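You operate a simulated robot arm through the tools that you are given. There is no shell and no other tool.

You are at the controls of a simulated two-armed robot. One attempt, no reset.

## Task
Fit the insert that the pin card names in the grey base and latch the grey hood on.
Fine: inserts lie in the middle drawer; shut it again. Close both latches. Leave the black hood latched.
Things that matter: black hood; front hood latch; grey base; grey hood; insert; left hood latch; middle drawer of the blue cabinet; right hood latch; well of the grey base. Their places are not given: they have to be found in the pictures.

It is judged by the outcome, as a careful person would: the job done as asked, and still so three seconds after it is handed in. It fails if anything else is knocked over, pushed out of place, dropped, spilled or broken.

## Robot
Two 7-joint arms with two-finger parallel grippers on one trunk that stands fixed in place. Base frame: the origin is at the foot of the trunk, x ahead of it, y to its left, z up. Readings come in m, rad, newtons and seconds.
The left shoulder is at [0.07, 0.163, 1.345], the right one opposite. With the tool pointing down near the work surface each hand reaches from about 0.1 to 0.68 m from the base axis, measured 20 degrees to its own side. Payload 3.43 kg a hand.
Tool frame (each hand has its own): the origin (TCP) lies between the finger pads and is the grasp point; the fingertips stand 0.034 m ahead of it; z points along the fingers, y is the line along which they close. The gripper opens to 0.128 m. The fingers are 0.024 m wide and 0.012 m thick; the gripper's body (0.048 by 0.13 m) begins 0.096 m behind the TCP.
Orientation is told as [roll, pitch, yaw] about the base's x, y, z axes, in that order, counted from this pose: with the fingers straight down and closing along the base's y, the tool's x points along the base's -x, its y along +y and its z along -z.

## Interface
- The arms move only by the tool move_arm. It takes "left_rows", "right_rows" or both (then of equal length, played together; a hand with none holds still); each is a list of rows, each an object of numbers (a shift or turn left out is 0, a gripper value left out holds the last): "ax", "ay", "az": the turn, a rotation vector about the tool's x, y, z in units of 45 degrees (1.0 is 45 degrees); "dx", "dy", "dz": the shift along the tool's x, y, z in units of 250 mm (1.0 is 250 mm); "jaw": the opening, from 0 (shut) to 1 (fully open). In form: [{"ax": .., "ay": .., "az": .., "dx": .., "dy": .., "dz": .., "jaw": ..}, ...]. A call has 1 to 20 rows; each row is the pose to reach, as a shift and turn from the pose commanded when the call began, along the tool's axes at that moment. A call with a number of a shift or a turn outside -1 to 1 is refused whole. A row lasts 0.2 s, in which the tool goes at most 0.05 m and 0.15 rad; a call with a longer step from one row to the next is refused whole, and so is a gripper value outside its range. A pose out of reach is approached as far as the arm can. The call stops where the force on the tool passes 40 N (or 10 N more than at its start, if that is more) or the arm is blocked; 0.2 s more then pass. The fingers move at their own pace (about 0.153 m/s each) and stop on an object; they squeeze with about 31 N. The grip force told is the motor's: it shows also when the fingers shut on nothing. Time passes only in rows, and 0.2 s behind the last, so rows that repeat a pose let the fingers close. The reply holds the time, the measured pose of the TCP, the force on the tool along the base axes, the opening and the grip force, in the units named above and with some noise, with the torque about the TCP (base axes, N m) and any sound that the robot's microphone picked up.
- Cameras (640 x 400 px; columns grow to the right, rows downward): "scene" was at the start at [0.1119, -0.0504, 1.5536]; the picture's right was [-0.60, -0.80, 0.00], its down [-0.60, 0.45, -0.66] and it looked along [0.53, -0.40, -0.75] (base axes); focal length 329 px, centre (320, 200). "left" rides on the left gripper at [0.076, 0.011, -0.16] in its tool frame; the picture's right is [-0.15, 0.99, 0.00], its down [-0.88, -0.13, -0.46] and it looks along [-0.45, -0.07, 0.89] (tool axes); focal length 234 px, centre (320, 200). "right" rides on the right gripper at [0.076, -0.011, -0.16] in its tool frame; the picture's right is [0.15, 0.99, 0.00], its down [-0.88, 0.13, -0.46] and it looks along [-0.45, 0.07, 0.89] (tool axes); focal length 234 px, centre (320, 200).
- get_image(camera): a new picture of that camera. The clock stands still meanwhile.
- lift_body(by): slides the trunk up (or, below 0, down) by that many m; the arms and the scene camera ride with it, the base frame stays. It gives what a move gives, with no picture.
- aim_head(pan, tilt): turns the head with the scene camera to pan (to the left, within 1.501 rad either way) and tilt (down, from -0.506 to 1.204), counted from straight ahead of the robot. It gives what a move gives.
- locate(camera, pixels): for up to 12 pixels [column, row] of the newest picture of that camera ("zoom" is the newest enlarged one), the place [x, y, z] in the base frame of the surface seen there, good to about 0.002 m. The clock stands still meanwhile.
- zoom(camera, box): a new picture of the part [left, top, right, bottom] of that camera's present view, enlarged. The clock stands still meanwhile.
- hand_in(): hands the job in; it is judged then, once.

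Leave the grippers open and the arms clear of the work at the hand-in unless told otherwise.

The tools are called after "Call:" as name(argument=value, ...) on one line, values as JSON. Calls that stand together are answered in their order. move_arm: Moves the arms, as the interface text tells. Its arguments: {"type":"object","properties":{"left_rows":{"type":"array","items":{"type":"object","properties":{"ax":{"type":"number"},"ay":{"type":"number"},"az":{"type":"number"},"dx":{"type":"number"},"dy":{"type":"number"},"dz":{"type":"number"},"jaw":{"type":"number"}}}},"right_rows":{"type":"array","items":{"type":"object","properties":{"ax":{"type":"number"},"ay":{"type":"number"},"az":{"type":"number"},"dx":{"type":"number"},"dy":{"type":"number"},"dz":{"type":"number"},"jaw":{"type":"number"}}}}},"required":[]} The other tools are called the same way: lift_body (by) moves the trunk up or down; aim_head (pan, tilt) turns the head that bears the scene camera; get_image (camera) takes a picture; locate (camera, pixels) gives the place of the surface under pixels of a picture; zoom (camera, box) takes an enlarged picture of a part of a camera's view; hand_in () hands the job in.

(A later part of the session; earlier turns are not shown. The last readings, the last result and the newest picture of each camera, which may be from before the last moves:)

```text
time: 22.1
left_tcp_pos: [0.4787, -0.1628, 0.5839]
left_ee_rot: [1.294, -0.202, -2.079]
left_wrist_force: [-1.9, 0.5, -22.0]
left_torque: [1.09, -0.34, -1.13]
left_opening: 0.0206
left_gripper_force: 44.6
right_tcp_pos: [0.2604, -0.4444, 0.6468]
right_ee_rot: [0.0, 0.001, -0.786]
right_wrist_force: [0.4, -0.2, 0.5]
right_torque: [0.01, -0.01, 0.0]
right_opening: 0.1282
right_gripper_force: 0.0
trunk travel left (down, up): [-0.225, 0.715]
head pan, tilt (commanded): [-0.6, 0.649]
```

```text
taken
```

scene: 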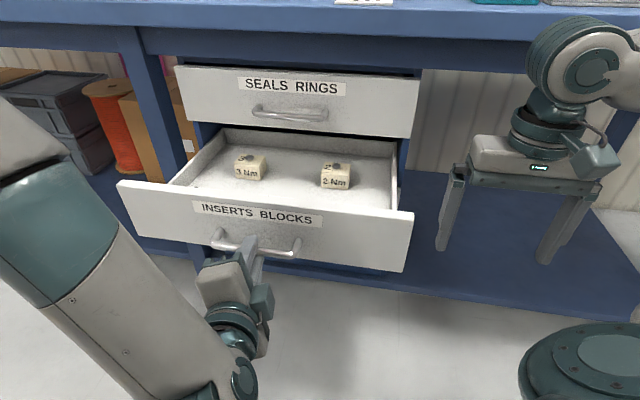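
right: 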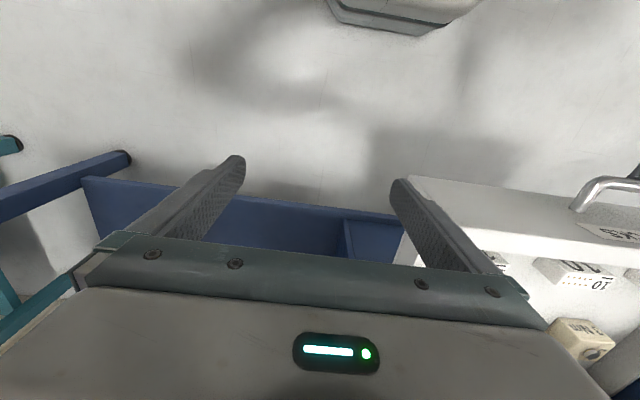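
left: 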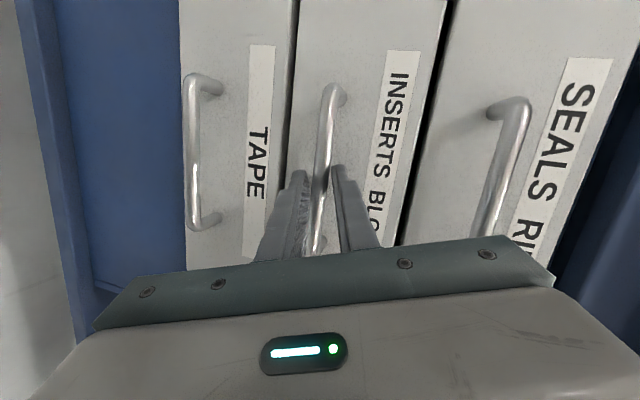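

The drawer is 0.25 m out and more inserts show behind its front wall. I'll open the left jaw and back the left hand off the handle along its own axis.

Call:
move_arm(left_rows=[{"jaw": 0.2}, {"jaw": 0.4}, {"jaw": 0.4}, {"dz": -0.1}, {"dz": -0.2}, {"dz": -0.3}])

Call:
get_image(camera="left")

Call:
get_image(camera="scene")

```text
time: 23.5
left_tcp_pos: [0.4267, -0.1342, 0.6012]
left_ee_rot: [1.3, -0.202, -2.078]
left_wrist_force: [-0.3, 0.3, 0.3]
left_torque: [0.03, -0.02, 0.0]
left_opening: 0.0511
left_gripper_force: 0.1
left hand out of reach, approached as far as the arm can: row 6
right_tcp_pos: [0.2595, -0.4431, 0.6479]
right_ee_rot: [-0.001, 0.002, -0.785]
right_wrist_force: [-0.2, 0.1, -0.2]
right_torque: [0.0, 0.02, -0.03]
right_opening: 0.1281
right_gripper_force: 0.1
trunk travel left (down, up): [-0.225, 0.715]
head pan, tilt (commanded): [-0.6, 0.649]
```

```text
taken
```

left: 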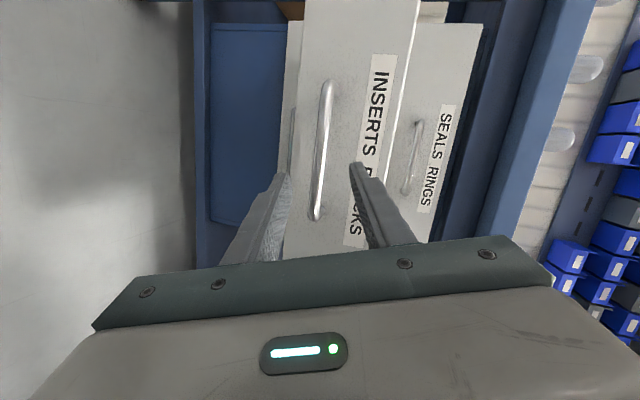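

```text
taken
```

scene: 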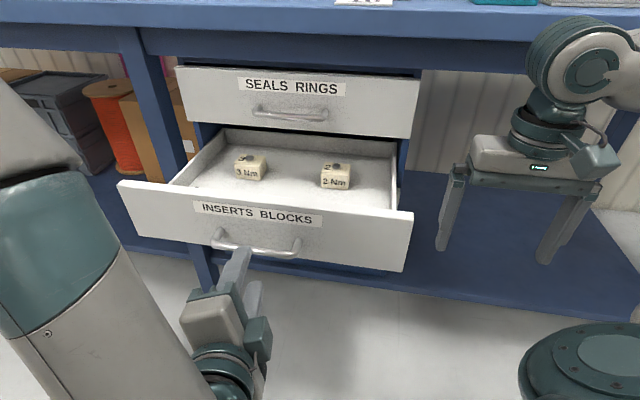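

The left hand is clear of the handle. I'll move it 0.2 m to the left, out of the way and out of the camera's view.

Call:
move_arm(left_rows=[{"dx": 0.15, "dy": 0.042, "dz": 0.034}, {"dx": 0.3, "dy": 0.084, "dz": 0.068}, {"dx": 0.45, "dy": 0.126, "dz": 0.1}, {"dx": 0.6, "dy": 0.168, "dz": 0.135}, {"dx": 0.754, "dy": 0.209, "dz": 0.169}])

Call:
lift_body(by=0.3)

Call:
aim_head(pan=-0.55, tilt=0.95)

Call:
get_image(camera="scene")

```text
time: 24.7
left_tcp_pos: [0.4928, -0.0769, 0.6208]
left_ee_rot: [1.268, -0.257, -1.979]
left_wrist_force: [0.7, -0.4, -0.2]
left_torque: [-0.02, 0.01, 0.03]
left_opening: 0.0512
left_gripper_force: 0.0
left hand out of reach, approached as far as the arm can: row 1, 2, 3, 4, 5
right_tcp_pos: [0.2594, -0.4444, 0.647]
right_ee_rot: [0.001, 0.001, -0.786]
right_wrist_force: [0.1, 0.3, -0.8]
right_torque: [0.03, -0.01, -0.02]
right_opening: 0.1279
right_gripper_force: 0.1
trunk travel left (down, up): [-0.225, 0.715]
head pan, tilt (commanded): [-0.6, 0.649]
```

```text
time: 27.7
left_tcp_pos: [0.498, -0.0766, 0.9389]
left_ee_rot: [1.302, -0.249, -1.982]
left_wrist_force: [-0.1, 0.3, 0.3]
left_torque: [-0.04, 0.01, -0.01]
left_opening: 0.0513
left_gripper_force: 0.1
right_tcp_pos: [0.2604, -0.445, 0.9471]
right_ee_rot: [0.0, 0.001, -0.786]
right_wrist_force: [0.7, -0.9, -1.2]
right_torque: [0.0, 0.0, -0.02]
right_opening: 0.1281
right_gripper_force: 0.0
trunk travel left (down, up): [-0.525, 0.415]
head pan, tilt (commanded): [-0.6, 0.649]
```

```text
time: 28.5
left_tcp_pos: [0.4976, -0.0771, 0.94]
left_ee_rot: [1.307, -0.254, -1.986]
left_wrist_force: [-0.6, -0.1, 0.0]
left_torque: [0.01, 0.05, 0.03]
left_opening: 0.0511
left_gripper_force: 0.0
right_tcp_pos: [0.2602, -0.4444, 0.9461]
right_ee_rot: [0.0, 0.002, -0.784]
right_wrist_force: [-0.5, -0.3, 0.6]
right_torque: [0.01, 0.03, 0.0]
right_opening: 0.128
right_gripper_force: 0.1
trunk travel left (down, up): [-0.525, 0.415]
head pan, tilt (commanded): [-0.55, 0.949]
```

```text
taken
```

scene: 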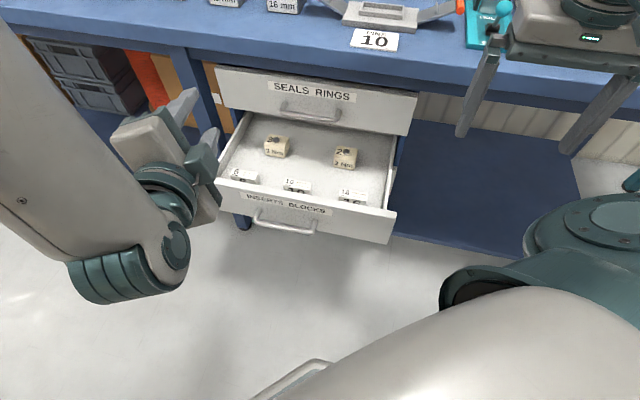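

Three inserts lie just behind the drawer front. I'll zoom in to read them.

Call:
zoom(camera="scene", box=[210, 110, 410, 235])

Call:
zoom(camera="scene", box=[260, 160, 340, 210])

```text
3.20 times, centred on (310, 172) of scene
```

zoom: 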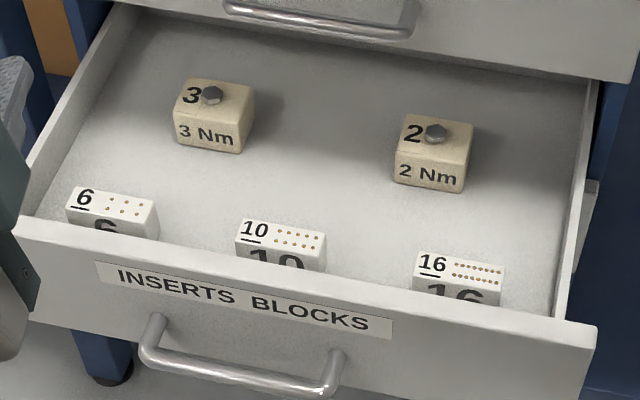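

```text
8.00 times, centred on (300, 185) of scene
```

zoom: 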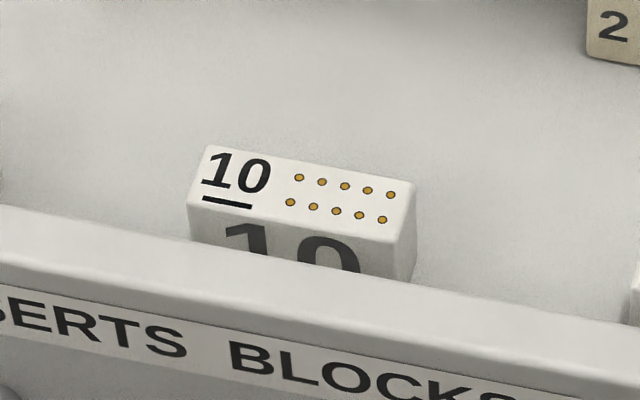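

The middle insert is marked 10 and has 10 pins (2×5), matching the card. I'll locate its top corners and the drawer front wall.

Call:
locate(camera="zoom", pixels=[[208, 150], [413, 186], [395, 240], [193, 200], [310, 195], [300, 240], [300, 275], [300, 300], [300, 120], [420, 295], [100, 225], [350, 190]])

```text
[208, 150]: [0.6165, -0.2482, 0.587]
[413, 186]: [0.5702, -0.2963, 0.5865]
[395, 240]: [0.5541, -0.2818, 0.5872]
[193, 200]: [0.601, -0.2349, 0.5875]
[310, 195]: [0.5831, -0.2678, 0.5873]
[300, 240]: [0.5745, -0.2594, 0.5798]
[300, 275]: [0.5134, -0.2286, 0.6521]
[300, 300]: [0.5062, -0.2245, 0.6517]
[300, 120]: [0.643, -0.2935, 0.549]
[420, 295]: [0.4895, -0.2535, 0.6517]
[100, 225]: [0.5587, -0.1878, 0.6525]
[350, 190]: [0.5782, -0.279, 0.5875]
```

The 10 insert stands with its top at z≈0.587, centre u≈0.602, v≈0.226, size about 67×22×38 mm, on the drawer floor at z≈0.549. The left hand is too near where the right hand has to go, so I'll first swing it back towards its tool-down pose and away to the left.

Call:
move_arm(left_rows=[{"ax": 0.047, "ay": 0.108, "az": -0.119, "dx": 0.064, "dy": 0.024, "dz": -0.056}, {"ax": 0.094, "ay": 0.216, "az": -0.238, "dx": 0.129, "dy": 0.047, "dz": -0.112}, {"ax": 0.142, "ay": 0.324, "az": -0.357, "dx": 0.193, "dy": 0.071, "dz": -0.168}, {"ax": 0.189, "ay": 0.432, "az": -0.476, "dx": 0.258, "dy": 0.094, "dz": -0.224}, {"ax": 0.236, "ay": 0.54, "az": -0.595, "dx": 0.322, "dy": 0.118, "dz": -0.28}, {"ax": 0.283, "ay": 0.648, "az": -0.714, "dx": 0.387, "dy": 0.142, "dz": -0.337}, {"ax": 0.33, "ay": 0.756, "az": -0.834, "dx": 0.451, "dy": 0.165, "dz": -0.393}, {"ax": 0.378, "ay": 0.865, "az": -0.953, "dx": 0.516, "dy": 0.189, "dz": -0.449}])

Call:
get_image(camera="scene")

```text
time: 30.3
left_tcp_pos: [0.4672, 0.0802, 0.9842]
left_ee_rot: [0.61, -0.454, -0.974]
left_wrist_force: [-0.6, 0.6, 0.3]
left_torque: [-0.01, 0.02, 0.01]
left_opening: 0.051
left_gripper_force: 0.1
left hand out of reach, approached as far as the arm can: row 1, 2, 3, 4, 5, 6, 7, 8
right_tcp_pos: [0.2591, -0.4437, 0.9476]
right_ee_rot: [0.001, 0.001, -0.786]
right_wrist_force: [-1.0, -0.4, 0.4]
right_torque: [-0.03, -0.04, -0.01]
right_opening: 0.1279
right_gripper_force: 0.1
trunk travel left (down, up): [-0.525, 0.415]
head pan, tilt (commanded): [-0.55, 0.949]
```

```text
taken
```

scene: 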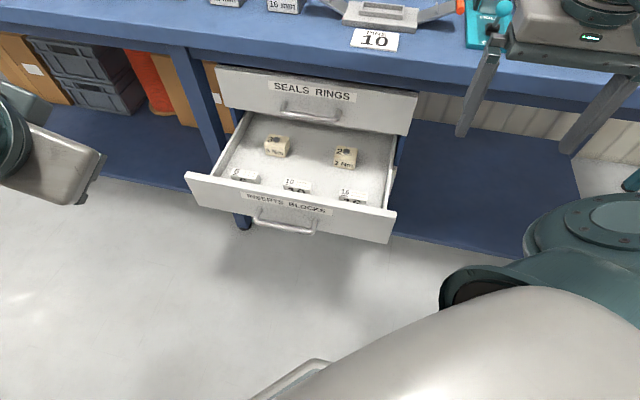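

The left hand is clear of the drawer. I'll finish turning it to tool-down.

Call:
move_arm(left_rows=[{"ax": 0.047, "ay": 0.108, "az": -0.119}, {"ax": 0.094, "ay": 0.216, "az": -0.238}, {"ax": 0.142, "ay": 0.324, "az": -0.357}, {"ax": 0.189, "ay": 0.432, "az": -0.476}, {"ax": 0.236, "ay": 0.54, "az": -0.595}, {"ax": 0.283, "ay": 0.648, "az": -0.714}, {"ax": 0.33, "ay": 0.756, "az": -0.834}, {"ax": 0.378, "ay": 0.865, "az": -0.953}])

```text
time: 32.1
left_tcp_pos: [0.4677, 0.0794, 0.9838]
left_ee_rot: [0.039, -0.019, -0.033]
left_wrist_force: [0.4, 0.4, -0.3]
left_torque: [0.01, -0.01, 0.01]
left_opening: 0.0516
left_gripper_force: 0.1
right_tcp_pos: [0.2605, -0.4443, 0.9476]
right_ee_rot: [0.0, 0.001, -0.786]
right_wrist_force: [0.1, 1.0, 0.4]
right_torque: [0.02, 0.04, 0.0]
right_opening: 0.1278
right_gripper_force: 0.1
trunk travel left (down, up): [-0.525, 0.415]
head pan, tilt (commanded): [-0.55, 0.949]
```

The left hand is tool-down at (0.468,0.079). Now I move it further left, and bring the right hand over the drawer towards the insert, staying at about z=0.87 with the jaw at 0.75.

Call:
move_arm(left_rows=[{"dx": 0.03, "dy": 0.15}, {"dx": 0.06, "dy": 0.3}, {"dx": 0.1, "dy": 0.45}, {"dx": 0.15, "dy": 0.6}, {"dx": 0.2, "dy": 0.7}], right_rows=[{"dx": -0.04, "dy": 0.16, "dz": 0.06, "jaw": 0.75}, {"dx": -0.08, "dy": 0.32, "dz": 0.12}, {"dx": -0.12, "dy": 0.48, "dz": 0.18}, {"dx": -0.16, "dy": 0.64, "dz": 0.24}, {"dx": -0.2, "dy": 0.8, "dz": 0.3}])

Call:
get_image(camera="scene")

Call:
get_image(camera="right")

```text
time: 33.3
left_tcp_pos: [0.4242, 0.2574, 0.9889]
left_ee_rot: [0.042, -0.022, -0.035]
left_wrist_force: [0.2, -0.2, 0.5]
left_torque: [0.0, 0.04, -0.03]
left_opening: 0.0511
left_gripper_force: 0.0
right_tcp_pos: [0.4359, -0.3379, 0.8727]
right_ee_rot: [-0.002, -0.001, -0.789]
right_wrist_force: [-0.3, 1.1, -1.0]
right_torque: [-0.01, 0.02, -0.01]
right_opening: 0.0963
right_gripper_force: 0.1
trunk travel left (down, up): [-0.525, 0.415]
head pan, tilt (commanded): [-0.55, 0.949]
```

```text
taken
```

scene: 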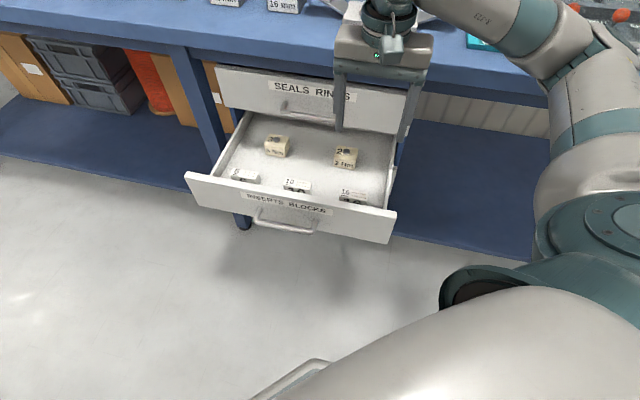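

```text
taken
```

right: 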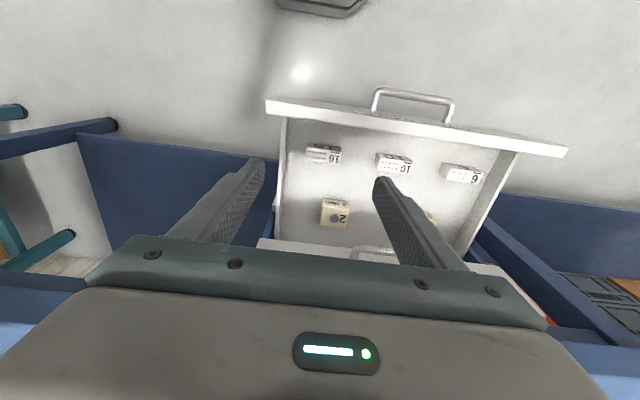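

The right wrist camera shows the three inserts (10 is the middle one). I'll check where the right elbow and forearm are relative to the bench edge.

Call:
locate(camera="scene", pixels=[[590, 60], [550, 75], [540, 40], [500, 45], [490, 15], [560, 90], [395, 10], [600, 30]])

Call:
locate(camera="right", pixels=[[378, 155], [411, 161], [409, 173], [377, 166], [395, 163], [322, 149], [463, 172]])

```text
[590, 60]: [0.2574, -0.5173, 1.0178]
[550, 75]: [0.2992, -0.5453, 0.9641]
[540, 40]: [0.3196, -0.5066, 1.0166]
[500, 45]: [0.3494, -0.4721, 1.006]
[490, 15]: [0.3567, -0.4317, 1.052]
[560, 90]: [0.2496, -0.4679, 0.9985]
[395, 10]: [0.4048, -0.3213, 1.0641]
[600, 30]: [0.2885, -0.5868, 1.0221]
```

```text
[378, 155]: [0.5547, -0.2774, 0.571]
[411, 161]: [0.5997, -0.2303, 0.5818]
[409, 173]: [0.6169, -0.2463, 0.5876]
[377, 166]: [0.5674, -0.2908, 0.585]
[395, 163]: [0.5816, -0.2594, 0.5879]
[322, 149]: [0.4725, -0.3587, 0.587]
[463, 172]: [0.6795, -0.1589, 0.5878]
```

The elbow is near u≈0.62 at z≈1.0, which would come close to the bench-edge height if I lowered the hand from here. I'll raise the trunk 0.15 m to keep the elbow well above the bench, then move over the insert.

Call:
lift_body(by=0.15)

Call:
move_arm(right_rows=[{"dx": -0.03, "dy": 0.09, "dz": 0.12}, {"dx": -0.06, "dy": 0.18, "dz": 0.24}, {"dx": -0.09, "dy": 0.27, "dz": 0.37}, {"dx": -0.12, "dy": 0.36, "dz": 0.5}, {"dx": -0.15, "dy": 0.45, "dz": 0.62}, {"dx": -0.18, "dy": 0.54, "dz": 0.75}, {"dx": -0.215, "dy": 0.633, "dz": 0.88}])

Call:
get_image(camera="scene")

Call:
get_image(camera="right")

```text
time: 35.0
left_tcp_pos: [0.4243, 0.2549, 1.1399]
left_ee_rot: [0.04, -0.021, -0.037]
left_wrist_force: [-0.1, 0.9, -0.1]
left_torque: [0.03, -0.03, 0.0]
left_opening: 0.0514
left_gripper_force: 0.0
right_tcp_pos: [0.4352, -0.3384, 1.0214]
right_ee_rot: [0.0, 0.0, -0.786]
right_wrist_force: [-0.1, 0.4, -0.4]
right_torque: [0.02, 0.0, 0.01]
right_opening: 0.0957
right_gripper_force: 0.0
trunk travel left (down, up): [-0.675, 0.265]
head pan, tilt (commanded): [-0.55, 0.949]
```

```text
time: 36.6
left_tcp_pos: [0.4246, 0.2551, 1.1385]
left_ee_rot: [0.04, -0.02, -0.034]
left_wrist_force: [-0.4, -0.7, 0.7]
left_torque: [-0.01, -0.02, 0.02]
left_opening: 0.051
left_gripper_force: 0.0
right_tcp_pos: [0.5859, -0.2646, 0.8004]
right_ee_rot: [0.0, 0.0, -0.786]
right_wrist_force: [1.2, 0.6, -1.0]
right_torque: [-0.02, 0.02, 0.0]
right_opening: 0.0962
right_gripper_force: 0.0
trunk travel left (down, up): [-0.675, 0.265]
head pan, tilt (commanded): [-0.55, 0.949]
```

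```text
taken
```

scene: 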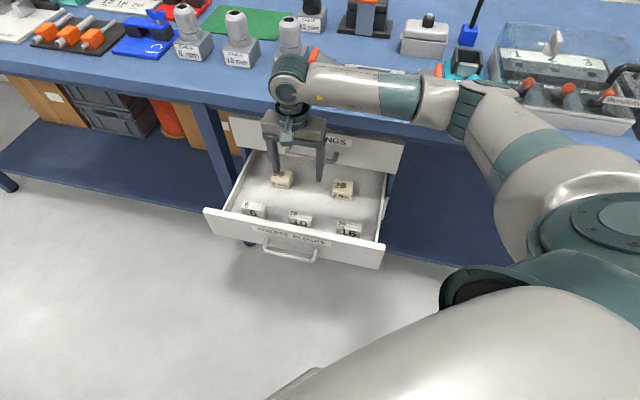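

```text
taken
```

right: 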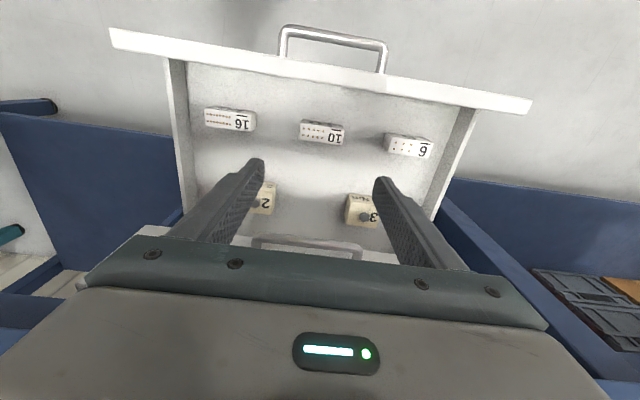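

The TCP is at u=0.601, v=0.227, right over the insert. Before going down I check the forearm's distance from the bench edge and refine the insert's position from the right wrist camera.

Call:
locate(camera="scene", pixels=[[290, 65], [340, 75], [400, 75], [460, 90], [480, 95], [340, 110], [400, 118], [440, 125], [290, 95], [510, 95]])

Call:
zoom(camera="right", box=[270, 100, 370, 162])

```text
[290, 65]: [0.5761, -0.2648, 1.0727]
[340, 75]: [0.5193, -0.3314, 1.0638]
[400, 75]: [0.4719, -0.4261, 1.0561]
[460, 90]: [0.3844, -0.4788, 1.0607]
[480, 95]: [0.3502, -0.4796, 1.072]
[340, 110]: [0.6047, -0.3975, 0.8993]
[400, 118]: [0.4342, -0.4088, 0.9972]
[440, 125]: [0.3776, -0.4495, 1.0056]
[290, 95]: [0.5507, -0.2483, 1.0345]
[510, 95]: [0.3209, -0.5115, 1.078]
```

```text
6.40 times, centred on (320, 131) of right
```

zoom: 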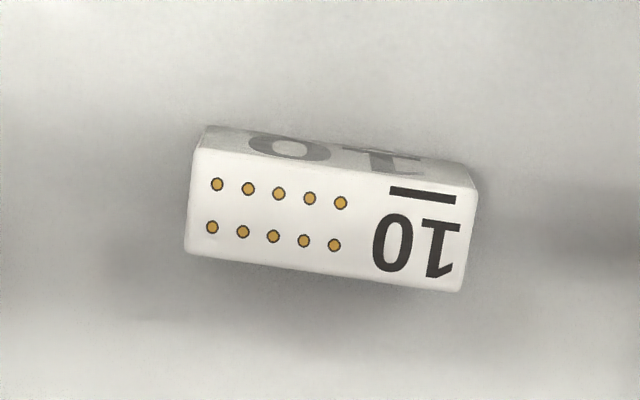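

The insert is well aligned with the gripper. I'll locate its top corners in this zoom, and raise the trunk 0.1 m more so the arm is straighter and the elbow stays away from the bench edge.

Call:
locate(camera="zoom", pixels=[[203, 153], [472, 193], [458, 287], [190, 246], [330, 220], [330, 110]])

Call:
lift_body(by=0.1)

```text
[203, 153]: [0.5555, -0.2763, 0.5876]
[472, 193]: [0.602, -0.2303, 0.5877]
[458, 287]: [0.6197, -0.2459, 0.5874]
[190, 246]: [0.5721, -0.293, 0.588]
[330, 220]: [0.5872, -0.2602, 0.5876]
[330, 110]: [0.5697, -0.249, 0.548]
```

```text
time: 38.0
left_tcp_pos: [0.4239, 0.2553, 1.2398]
left_ee_rot: [0.038, -0.022, -0.034]
left_wrist_force: [-0.1, -0.1, -0.8]
left_torque: [0.0, 0.02, -0.01]
left_opening: 0.0511
left_gripper_force: 0.0
right_tcp_pos: [0.5855, -0.2636, 0.901]
right_ee_rot: [-0.001, 0.001, -0.786]
right_wrist_force: [0.5, -0.1, -0.2]
right_torque: [0.02, 0.03, -0.04]
right_opening: 0.0957
right_gripper_force: 0.1
trunk travel left (down, up): [-0.775, 0.165]
head pan, tilt (commanded): [-0.55, 0.949]
```

The insert's centre is u≈0.600, v≈0.229, size about 66×23.5 mm. I'll descend to z≈0.70 first.

Call:
move_arm(right_rows=[{"dy": 0.007, "dz": 0.14}, {"dy": 0.007, "dz": 0.28}, {"dy": 0.007, "dz": 0.42}, {"dy": 0.007, "dz": 0.56}, {"dy": 0.007, "dz": 0.69}, {"dy": 0.007, "dz": 0.8}])

Call:
get_image(camera="scene")

Call:
get_image(camera="right")

```text
time: 39.4
left_tcp_pos: [0.423, 0.2559, 1.2403]
left_ee_rot: [0.041, -0.021, -0.035]
left_wrist_force: [-0.4, 0.2, -0.5]
left_torque: [0.03, 0.02, 0.0]
left_opening: 0.0516
left_gripper_force: 0.0
right_tcp_pos: [0.5881, -0.2625, 0.701]
right_ee_rot: [-0.001, 0.005, -0.786]
right_wrist_force: [0.1, -0.4, 0.0]
right_torque: [0.01, 0.01, 0.0]
right_opening: 0.0958
right_gripper_force: 0.2
trunk travel left (down, up): [-0.775, 0.165]
head pan, tilt (commanded): [-0.55, 0.949]
```

```text
taken
```

scene: 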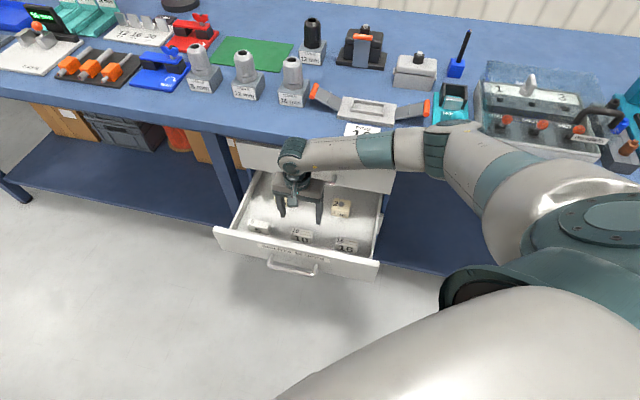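

```text
taken
```

right: 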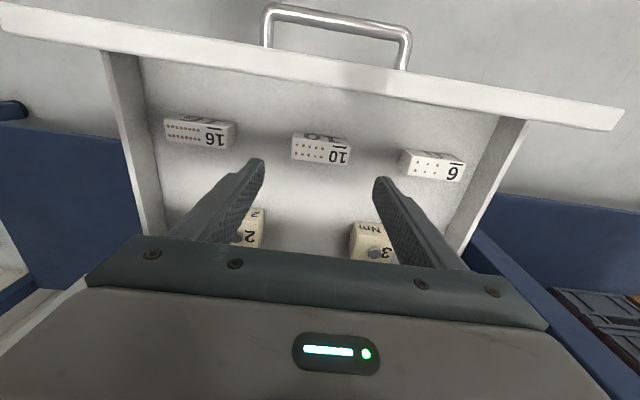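

The right hand is at z=0.70 with no contact. I'll check that the 2 and 3 Nm blocks don't stand where the fingers go, and check the elbow.

Call:
locate(camera="right", pixels=[[258, 212], [262, 240], [353, 225], [355, 250], [375, 240], [320, 150]])

Call:
locate(camera="scene", pixels=[[340, 205], [336, 200], [430, 135], [450, 130], [380, 145], [410, 140], [440, 165], [330, 150]])

```text
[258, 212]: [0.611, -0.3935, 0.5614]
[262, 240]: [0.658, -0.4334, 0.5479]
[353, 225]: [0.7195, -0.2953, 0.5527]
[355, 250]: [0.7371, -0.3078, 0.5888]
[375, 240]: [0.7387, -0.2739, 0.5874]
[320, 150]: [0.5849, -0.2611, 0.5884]
```

```text
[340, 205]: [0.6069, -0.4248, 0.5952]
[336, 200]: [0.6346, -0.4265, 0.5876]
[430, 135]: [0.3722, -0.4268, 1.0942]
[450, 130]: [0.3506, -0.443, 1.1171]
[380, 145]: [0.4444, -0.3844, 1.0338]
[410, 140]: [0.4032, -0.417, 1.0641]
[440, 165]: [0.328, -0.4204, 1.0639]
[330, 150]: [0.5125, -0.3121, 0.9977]
```

The blocks sit further back (u≥0.71) and the forearm's top is at u≈0.59, so there is room. I'll go down to z≈0.598, with fingertips about 15 mm above the drawer floor.

Call:
move_arm(right_rows=[{"dz": 0.1}, {"dz": 0.2}, {"dz": 0.3}, {"dz": 0.37}, {"dz": 0.412}])

Call:
get_image(camera="right")

Call:
zoom(camera="scene", box=[210, 130, 400, 249])

```text
time: 40.6
left_tcp_pos: [0.4238, 0.2549, 1.2403]
left_ee_rot: [0.04, -0.021, -0.037]
left_wrist_force: [-1.3, 1.3, -0.4]
left_torque: [-0.02, -0.02, 0.04]
left_opening: 0.0511
left_gripper_force: 0.1
right_tcp_pos: [0.5865, -0.2644, 0.5979]
right_ee_rot: [0.0, 0.001, -0.785]
right_wrist_force: [-0.1, -1.0, 0.4]
right_torque: [0.0, -0.01, -0.01]
right_opening: 0.0962
right_gripper_force: 0.0
trunk travel left (down, up): [-0.775, 0.165]
head pan, tilt (commanded): [-0.55, 0.949]
```

```text
taken
```

right: 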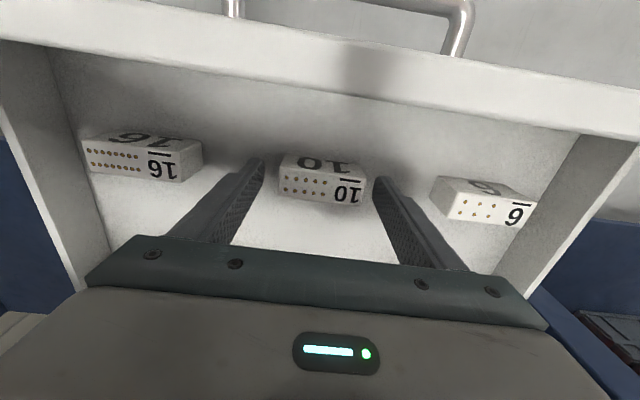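

```text
3.36 times, centred on (305, 190) of scene
```

zoom: 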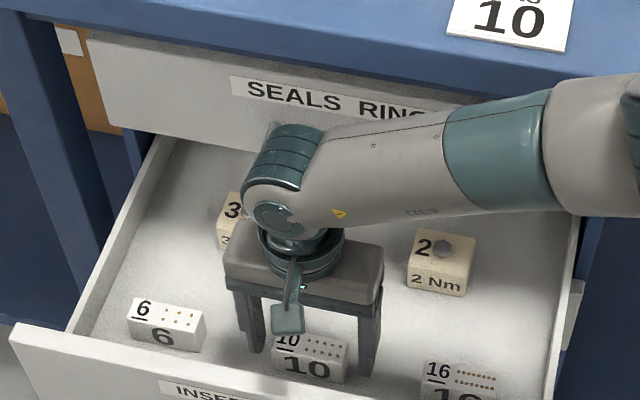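

The 10 insert stands between the fingers, a little closer to the left-hand one. I'll measure its corners again from this close view before closing.

Call:
locate(camera="right", pixels=[[281, 174], [368, 180], [362, 205], [279, 196], [322, 188], [258, 165], [380, 183]])

```text
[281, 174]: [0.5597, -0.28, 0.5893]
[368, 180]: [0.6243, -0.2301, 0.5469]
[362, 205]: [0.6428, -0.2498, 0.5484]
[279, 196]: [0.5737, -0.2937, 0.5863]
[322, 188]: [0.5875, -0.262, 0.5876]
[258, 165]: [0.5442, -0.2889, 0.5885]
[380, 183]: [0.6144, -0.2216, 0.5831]
```

The insert's centre is at v≈0.230, so I'll shift 2 mm in v and close the jaw on it.

Call:
move_arm(right_rows=[{"dy": 0.008}, {"dy": 0.008, "jaw": 0.6}, {"dy": 0.008, "jaw": 0.5}, {"dy": 0.008, "jaw": 0.4}, {"dy": 0.008, "jaw": 0.4}])

Call:
get_image(camera="right")

```text
time: 41.8
left_tcp_pos: [0.4238, 0.2559, 1.239]
left_ee_rot: [0.041, -0.019, -0.035]
left_wrist_force: [-0.2, -0.2, 0.6]
left_torque: [0.02, 0.0, -0.05]
left_opening: 0.0511
left_gripper_force: 0.1
right_tcp_pos: [0.5885, -0.2607, 0.599]
right_ee_rot: [0.0, 0.002, -0.784]
right_wrist_force: [-0.5, -0.5, -0.2]
right_torque: [-0.01, -0.02, 0.01]
right_opening: 0.0692
right_gripper_force: 31.1
trunk travel left (down, up): [-0.775, 0.165]
head pan, tilt (commanded): [-0.55, 0.949]
```

```text
taken
```

right: 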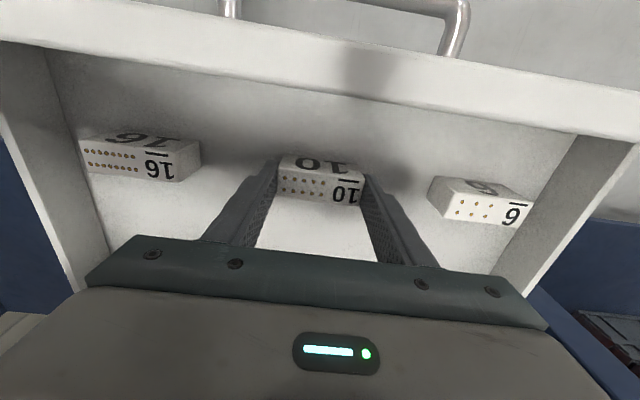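

The insert is gripped (opening 0.069, 31 N). I'll lift it straight up out of the drawer.

Call:
move_arm(right_rows=[{"dz": -0.06}, {"dz": -0.15}, {"dz": -0.28}, {"dz": -0.42}, {"dz": -0.56}, {"dz": -0.7}, {"dz": -0.84}, {"dz": -0.96}])

Call:
get_image(camera="right")

Call:
get_image(camera="scene")

```text
time: 43.6
left_tcp_pos: [0.422, 0.2562, 1.2402]
left_ee_rot: [0.04, -0.021, -0.034]
left_wrist_force: [0.3, -0.5, 0.7]
left_torque: [0.03, -0.02, 0.0]
left_opening: 0.0511
left_gripper_force: 0.1
right_tcp_pos: [0.5891, -0.2622, 0.8403]
right_ee_rot: [0.0, 0.002, -0.786]
right_wrist_force: [0.1, -0.3, -0.8]
right_torque: [0.02, -0.01, 0.03]
right_opening: 0.0689
right_gripper_force: 30.6
trunk travel left (down, up): [-0.775, 0.165]
head pan, tilt (commanded): [-0.55, 0.949]
```

```text
taken
```

right: 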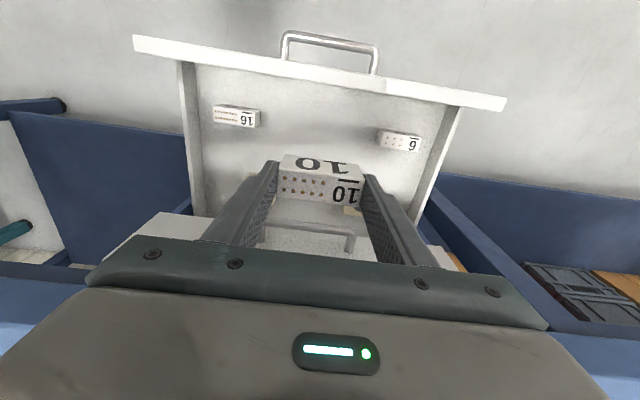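

```text
taken
```

scene: 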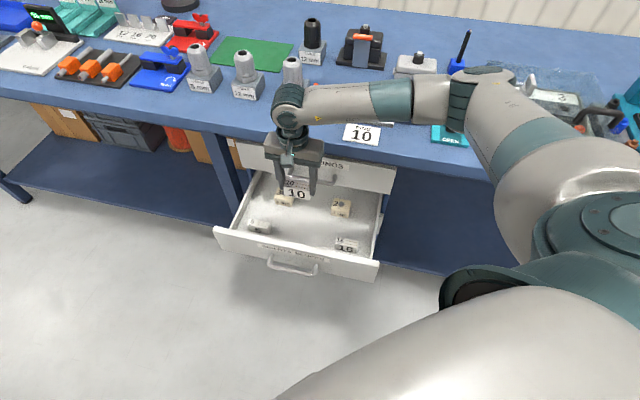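

The insert is held firmly. I'll go on up to z≈1.07 before moving over the bench.

Call:
move_arm(right_rows=[{"dz": -0.12}, {"dz": -0.26}, {"dz": -0.4}, {"dz": -0.54}, {"dz": -0.68}, {"dz": -0.82}, {"dz": -0.92}])

Call:
aim_head(pan=-0.75, tilt=0.75)

Call:
get_image(camera="scene")

```text
time: 45.2
left_tcp_pos: [0.4231, 0.2547, 1.2394]
left_ee_rot: [0.041, -0.019, -0.034]
left_wrist_force: [-0.2, -0.2, 0.4]
left_torque: [-0.01, 0.01, 0.02]
left_opening: 0.0513
left_gripper_force: 0.0
right_tcp_pos: [0.5895, -0.2614, 1.0685]
right_ee_rot: [0.0, 0.001, -0.786]
right_wrist_force: [0.4, 0.5, 0.2]
right_torque: [-0.01, -0.03, -0.01]
right_opening: 0.0688
right_gripper_force: 30.7
trunk travel left (down, up): [-0.775, 0.165]
head pan, tilt (commanded): [-0.55, 0.949]
```

```text
time: 45.9
left_tcp_pos: [0.4227, 0.2549, 1.2399]
left_ee_rot: [0.039, -0.023, -0.035]
left_wrist_force: [0.0, 0.5, -1.0]
left_torque: [0.0, 0.02, 0.03]
left_opening: 0.0513
left_gripper_force: 0.0
right_tcp_pos: [0.5901, -0.2632, 1.0688]
right_ee_rot: [-0.001, 0.001, -0.785]
right_wrist_force: [0.7, 0.8, -1.1]
right_torque: [-0.02, -0.03, -0.01]
right_opening: 0.0693
right_gripper_force: 30.7
trunk travel left (down, up): [-0.775, 0.165]
head pan, tilt (commanded): [-0.75, 0.75]
```

```text
taken
```

scene: 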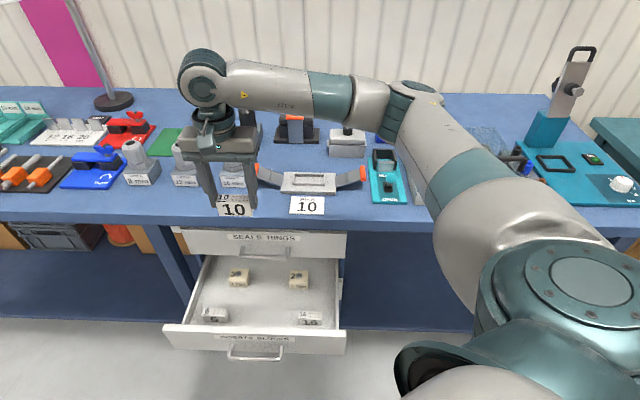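

Now I zoom on the well of the grey base to measure its rim exactly.

Call:
zoom(camera="scene", box=[268, 160, 348, 210])

Call:
locate(camera="zoom", pixels=[[200, 110], [425, 115], [435, 180], [190, 175], [210, 120], [415, 125], [420, 165], [205, 160], [310, 150], [310, 110], [310, 180], [100, 100]])

```text
8.00 times, centred on (308, 185) of scene
```

zoom: 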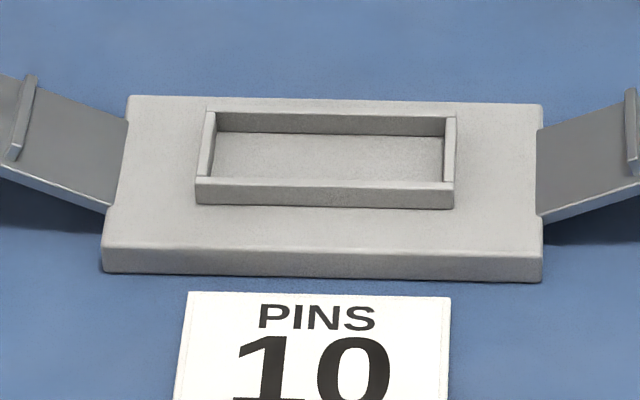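

```text
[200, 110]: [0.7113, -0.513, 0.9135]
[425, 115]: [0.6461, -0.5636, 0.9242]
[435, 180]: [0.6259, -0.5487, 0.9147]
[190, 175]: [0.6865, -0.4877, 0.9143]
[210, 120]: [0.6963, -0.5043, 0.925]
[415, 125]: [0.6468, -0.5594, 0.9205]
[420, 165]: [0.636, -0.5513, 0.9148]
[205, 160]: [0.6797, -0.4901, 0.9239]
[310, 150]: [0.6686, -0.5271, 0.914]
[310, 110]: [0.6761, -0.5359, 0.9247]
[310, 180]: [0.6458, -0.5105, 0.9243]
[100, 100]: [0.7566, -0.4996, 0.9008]
```

I need finer detail, so I'll zoom further on the well itself.

Call:
zoom(camera="scene", box=[288, 168, 330, 194])

Call:
locate(camera="zoom", pixels=[[60, 85], [555, 95], [75, 100], [540, 105], [60, 235], [545, 240], [70, 215], [535, 220], [300, 90], [300, 235], [300, 260], [40, 255]])

```text
15.24 times, centred on (309, 181) of scene
```

zoom: 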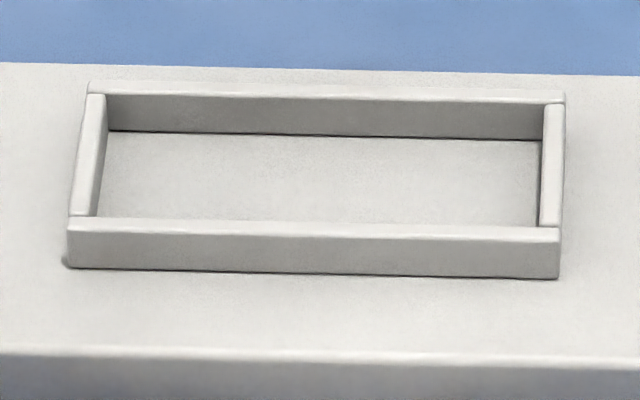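

```text
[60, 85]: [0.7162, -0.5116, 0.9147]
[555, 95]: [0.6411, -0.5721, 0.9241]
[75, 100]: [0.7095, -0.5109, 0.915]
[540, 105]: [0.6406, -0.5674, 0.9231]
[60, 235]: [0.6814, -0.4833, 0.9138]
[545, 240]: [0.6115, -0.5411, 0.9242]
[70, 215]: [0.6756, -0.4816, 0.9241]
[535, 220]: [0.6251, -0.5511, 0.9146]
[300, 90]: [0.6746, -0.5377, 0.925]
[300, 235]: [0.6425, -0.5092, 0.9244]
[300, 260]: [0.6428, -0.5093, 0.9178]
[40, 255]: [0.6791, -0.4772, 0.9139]
```

Call:
locate(camera="zoom", pixels=[[83, 150], [97, 150], [548, 160], [562, 160], [300, 221], [300, 238], [300, 87], [300, 95], [320, 140], [320, 212], [105, 170], [538, 180]])

```text
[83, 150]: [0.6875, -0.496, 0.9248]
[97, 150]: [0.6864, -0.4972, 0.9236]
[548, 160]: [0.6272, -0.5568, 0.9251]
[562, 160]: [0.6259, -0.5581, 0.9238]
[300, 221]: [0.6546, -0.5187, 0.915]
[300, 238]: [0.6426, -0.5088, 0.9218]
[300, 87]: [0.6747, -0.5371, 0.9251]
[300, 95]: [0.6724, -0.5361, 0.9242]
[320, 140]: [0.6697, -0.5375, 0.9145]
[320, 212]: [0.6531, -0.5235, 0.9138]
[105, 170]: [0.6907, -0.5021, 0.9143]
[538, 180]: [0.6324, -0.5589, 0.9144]
```

The rim is about 89×44 mm outside with walls about 4 mm thick, its top at z≈0.925 and the floor at z≈0.914. I'll bring the insert over the base at z≈1.07 so I can compare both from the right wrist camera.

Call:
move_arm(right_rows=[{"dx": -0.13, "dy": -0.09}, {"dx": -0.26, "dy": -0.18}, {"dx": -0.39, "dy": -0.28}, {"dx": -0.52, "dy": -0.37}, {"dx": -0.65, "dy": -0.46}, {"dx": -0.77, "dy": -0.555}])

Call:
get_image(camera="right")

Call:
get_image(camera="scene")

```text
time: 47.3
left_tcp_pos: [0.4228, 0.2541, 1.2394]
left_ee_rot: [0.042, -0.021, -0.034]
left_wrist_force: [-0.7, 0.1, 0.2]
left_torque: [0.0, -0.03, -0.02]
left_opening: 0.051
left_gripper_force: 0.1
right_tcp_pos: [0.6264, -0.4973, 1.0687]
right_ee_rot: [0.002, 0.001, -0.786]
right_wrist_force: [0.1, 0.7, -1.6]
right_torque: [0.03, 0.02, 0.0]
right_opening: 0.0692
right_gripper_force: 31.1
trunk travel left (down, up): [-0.775, 0.165]
head pan, tilt (commanded): [-0.75, 0.75]
```

```text
taken
```

right: 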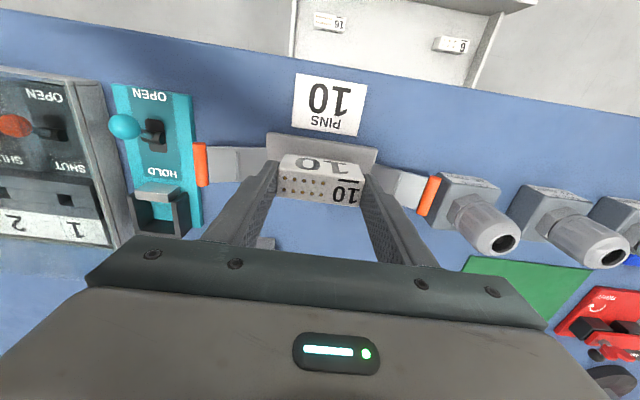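

```text
taken
```

scene: 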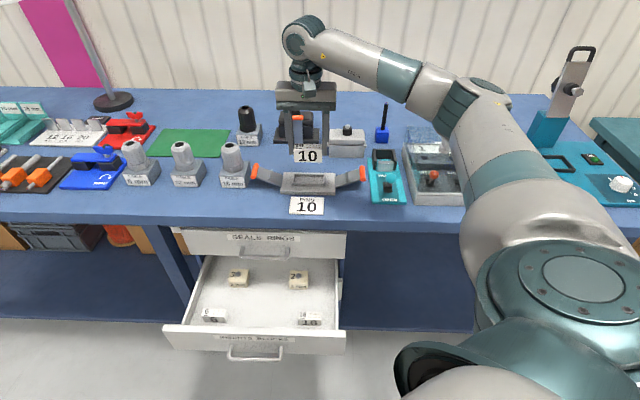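

The arm reaches easily. The insert hides the well from the wrist camera but the scene camera sees both, so I'll zoom on the insert and the well together.

Call:
zoom(camera="scene", box=[260, 130, 356, 190])

Call:
zoom(camera="scene", box=[276, 164, 340, 204])

```text
6.67 times, centred on (308, 160) of scene
```

zoom: 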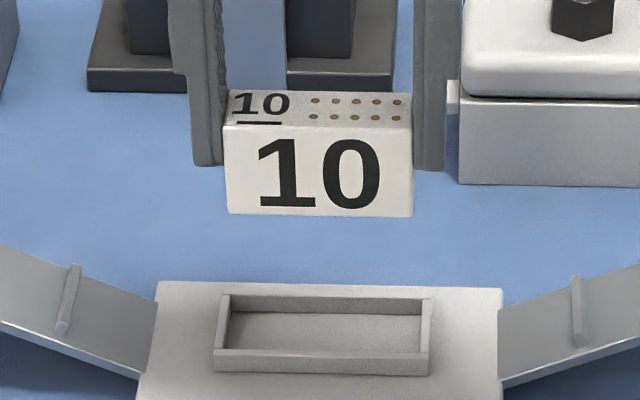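

```text
10.00 times, centred on (308, 184) of scene
```

zoom: 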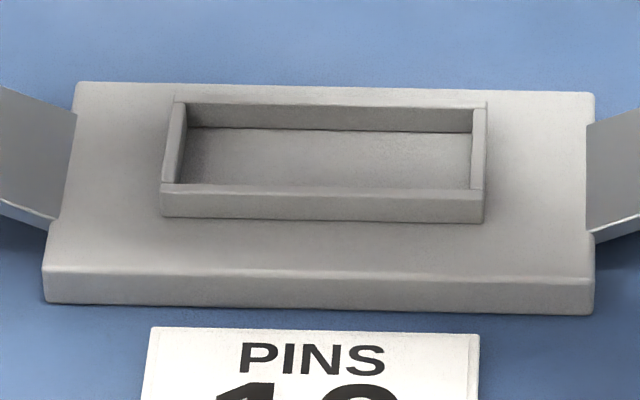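

Call:
locate(camera="zoom", pixels=[[85, 87], [585, 98], [585, 275], [55, 265], [320, 90], [320, 270], [320, 100], [320, 106], [320, 189], [320, 195], [320, 218], [320, 230]])

Call:
locate(camera="zoom", pixels=[[168, 150], [176, 150], [182, 150], [190, 160], [478, 150], [484, 150], [465, 150], [200, 135], [460, 138], [200, 180], [460, 183], [320, 128]])

```text
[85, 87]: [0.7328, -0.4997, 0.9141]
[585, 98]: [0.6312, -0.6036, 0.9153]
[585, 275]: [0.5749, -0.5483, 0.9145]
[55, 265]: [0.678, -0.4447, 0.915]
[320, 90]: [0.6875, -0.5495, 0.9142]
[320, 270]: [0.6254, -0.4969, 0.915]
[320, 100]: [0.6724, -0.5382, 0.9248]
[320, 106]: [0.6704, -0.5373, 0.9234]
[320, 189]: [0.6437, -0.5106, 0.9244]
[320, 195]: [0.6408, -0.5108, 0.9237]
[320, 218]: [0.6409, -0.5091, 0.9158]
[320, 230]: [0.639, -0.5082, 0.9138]
```

```text
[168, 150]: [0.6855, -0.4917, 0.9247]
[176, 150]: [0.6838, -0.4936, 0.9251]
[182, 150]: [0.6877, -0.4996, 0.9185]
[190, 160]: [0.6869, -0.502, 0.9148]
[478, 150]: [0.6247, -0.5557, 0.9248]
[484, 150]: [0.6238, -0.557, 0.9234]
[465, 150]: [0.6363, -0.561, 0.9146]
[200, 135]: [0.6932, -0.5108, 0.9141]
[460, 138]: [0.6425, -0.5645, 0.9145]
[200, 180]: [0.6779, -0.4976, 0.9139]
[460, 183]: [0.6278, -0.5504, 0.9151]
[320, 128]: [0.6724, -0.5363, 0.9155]
```

The well's inside is about 82×37 mm, centred at u≈0.8355, v≈0.092, and the insert (69×23.5 mm) fits with some play. I'll move the insert above the well at z≈0.99 (insert bottom about 17 mm above the rim) and check.

Call:
move_arm(right_rows=[{"dx": -0.055, "dy": 0.002, "dz": 0.08}, {"dx": -0.11, "dy": 0.002, "dz": 0.16}, {"dx": -0.162, "dy": 0.002, "dz": 0.24}, {"dx": -0.162, "dy": 0.002, "dz": 0.315}])

Call:
zoom(camera="scene", box=[260, 140, 356, 200])

Call:
zoom(camera="right", box=[200, 80, 440, 230])

```text
time: 48.3
left_tcp_pos: [0.4236, 0.2551, 1.2409]
left_ee_rot: [0.041, -0.023, -0.034]
left_wrist_force: [-0.4, 0.2, -0.3]
left_torque: [0.06, 0.01, -0.01]
left_opening: 0.0511
left_gripper_force: 0.1
right_tcp_pos: [0.6561, -0.5247, 0.9895]
right_ee_rot: [0.0, 0.003, -0.787]
right_wrist_force: [0.8, 0.3, 0.0]
right_torque: [0.0, 0.02, 0.02]
right_opening: 0.0692
right_gripper_force: 31.1
trunk travel left (down, up): [-0.775, 0.165]
head pan, tilt (commanded): [-0.75, 0.75]
```

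```text
6.67 times, centred on (308, 170) of scene
```

zoom: 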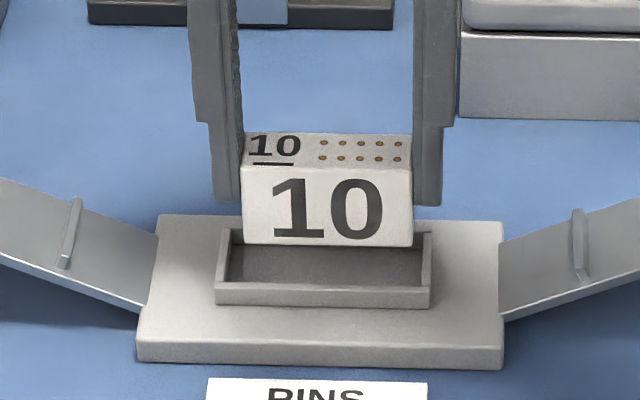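

```text
2.67 times, centred on (320, 155) of right
```

zoom: 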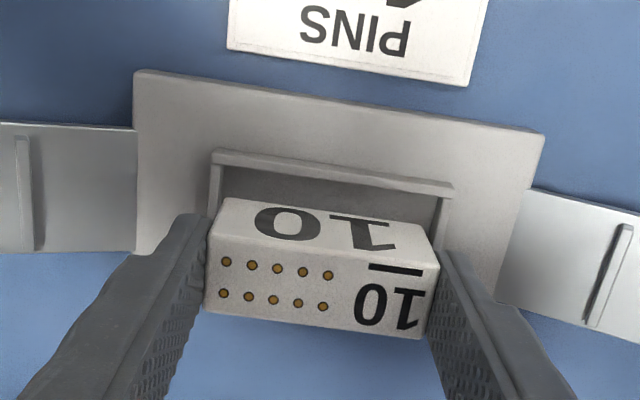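

The insert lines up over the well sideways. I'll measure both in this wrist zoom to check the depth direction.

Call:
locate(camera="zoom", pixels=[[215, 245], [432, 270], [420, 330], [212, 300], [325, 225], [220, 157], [445, 190], [330, 170], [330, 180], [140, 75], [535, 135], [220, 200]])

```text
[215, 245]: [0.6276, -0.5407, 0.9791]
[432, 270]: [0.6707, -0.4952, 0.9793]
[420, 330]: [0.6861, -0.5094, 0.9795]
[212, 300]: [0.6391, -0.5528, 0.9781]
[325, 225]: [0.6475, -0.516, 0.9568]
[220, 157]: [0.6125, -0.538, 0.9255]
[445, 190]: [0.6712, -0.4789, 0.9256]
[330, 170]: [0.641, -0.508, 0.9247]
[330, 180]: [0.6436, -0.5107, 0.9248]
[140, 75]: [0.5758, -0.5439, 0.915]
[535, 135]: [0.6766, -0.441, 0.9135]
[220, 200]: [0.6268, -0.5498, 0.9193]
```

The insert's centre (u≈0.835, v≈0.093) matches the well with about 5 mm to spare on each side. I'll lower it 26 mm into the well slowly.

Call:
move_arm(right_rows=[{"dy": -0.002, "dz": 0.03}, {"dy": -0.003, "dz": 0.06}, {"dy": -0.003, "dz": 0.085}, {"dy": -0.003, "dz": 0.102}, {"dy": -0.003, "dz": 0.102}])

Call:
zoom(camera="scene", box=[260, 140, 356, 200])

```text
time: 49.5
left_tcp_pos: [0.4223, 0.2566, 1.2404]
left_ee_rot: [0.04, -0.022, -0.034]
left_wrist_force: [0.4, -0.1, -0.1]
left_torque: [0.01, -0.01, 0.02]
left_opening: 0.051
left_gripper_force: 0.0
right_tcp_pos: [0.6541, -0.5256, 0.9668]
right_ee_rot: [0.002, -0.001, -0.785]
right_wrist_force: [0.8, -1.3, 8.3]
right_torque: [-0.17, 0.09, 0.0]
right_opening: 0.0691
right_gripper_force: 31.0
trunk travel left (down, up): [-0.775, 0.165]
head pan, tilt (commanded): [-0.75, 0.75]
```

```text
6.67 times, centred on (308, 170) of scene
```

zoom: 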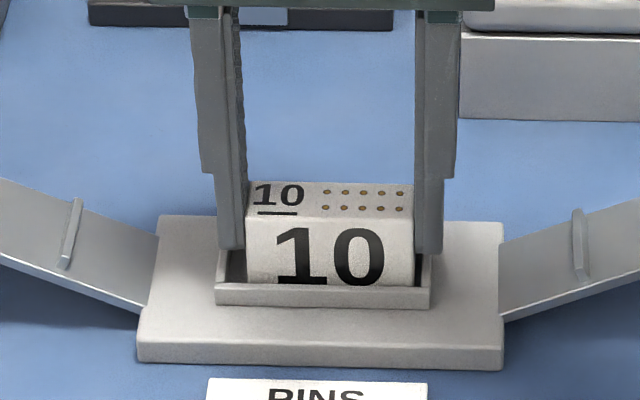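

The tool feels 8 N upward: the insert is on the well floor, inside the rim. I'll open the jaw and rise straight up.

Call:
move_arm(right_rows=[{"jaw": 0.6}, {"jaw": 0.7}, {"jaw": 0.7}, {"dz": -0.1}, {"dz": -0.25}, {"dz": -0.4}, {"dz": -0.55}])

Call:
zoom(camera="scene", box=[260, 140, 356, 200])

Call:
get_image(camera="right")

```text
time: 51.1
left_tcp_pos: [0.4236, 0.2571, 1.2389]
left_ee_rot: [0.04, -0.021, -0.036]
left_wrist_force: [0.2, 0.0, -0.3]
left_torque: [0.0, 0.02, 0.0]
left_opening: 0.0513
left_gripper_force: 0.0
right_tcp_pos: [0.6542, -0.5243, 1.1022]
right_ee_rot: [-0.003, 0.001, -0.785]
right_wrist_force: [0.9, 0.1, -0.5]
right_torque: [-0.01, -0.01, 0.02]
right_opening: 0.0896
right_gripper_force: 0.1
trunk travel left (down, up): [-0.775, 0.165]
head pan, tilt (commanded): [-0.75, 0.75]
```

```text
6.67 times, centred on (308, 170) of scene
```

zoom: 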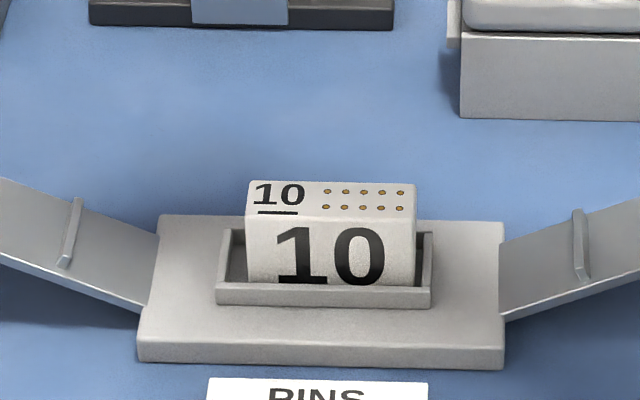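

```text
taken
```

right: 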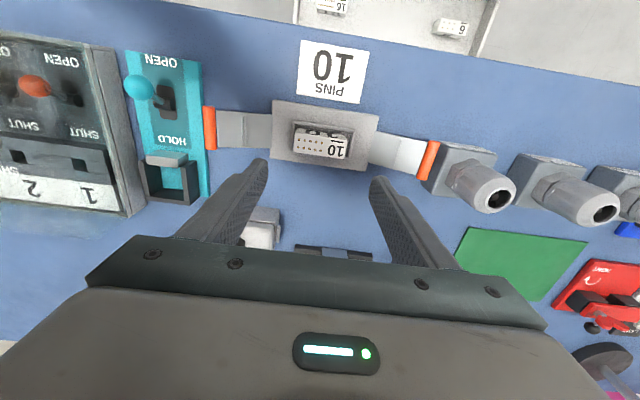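

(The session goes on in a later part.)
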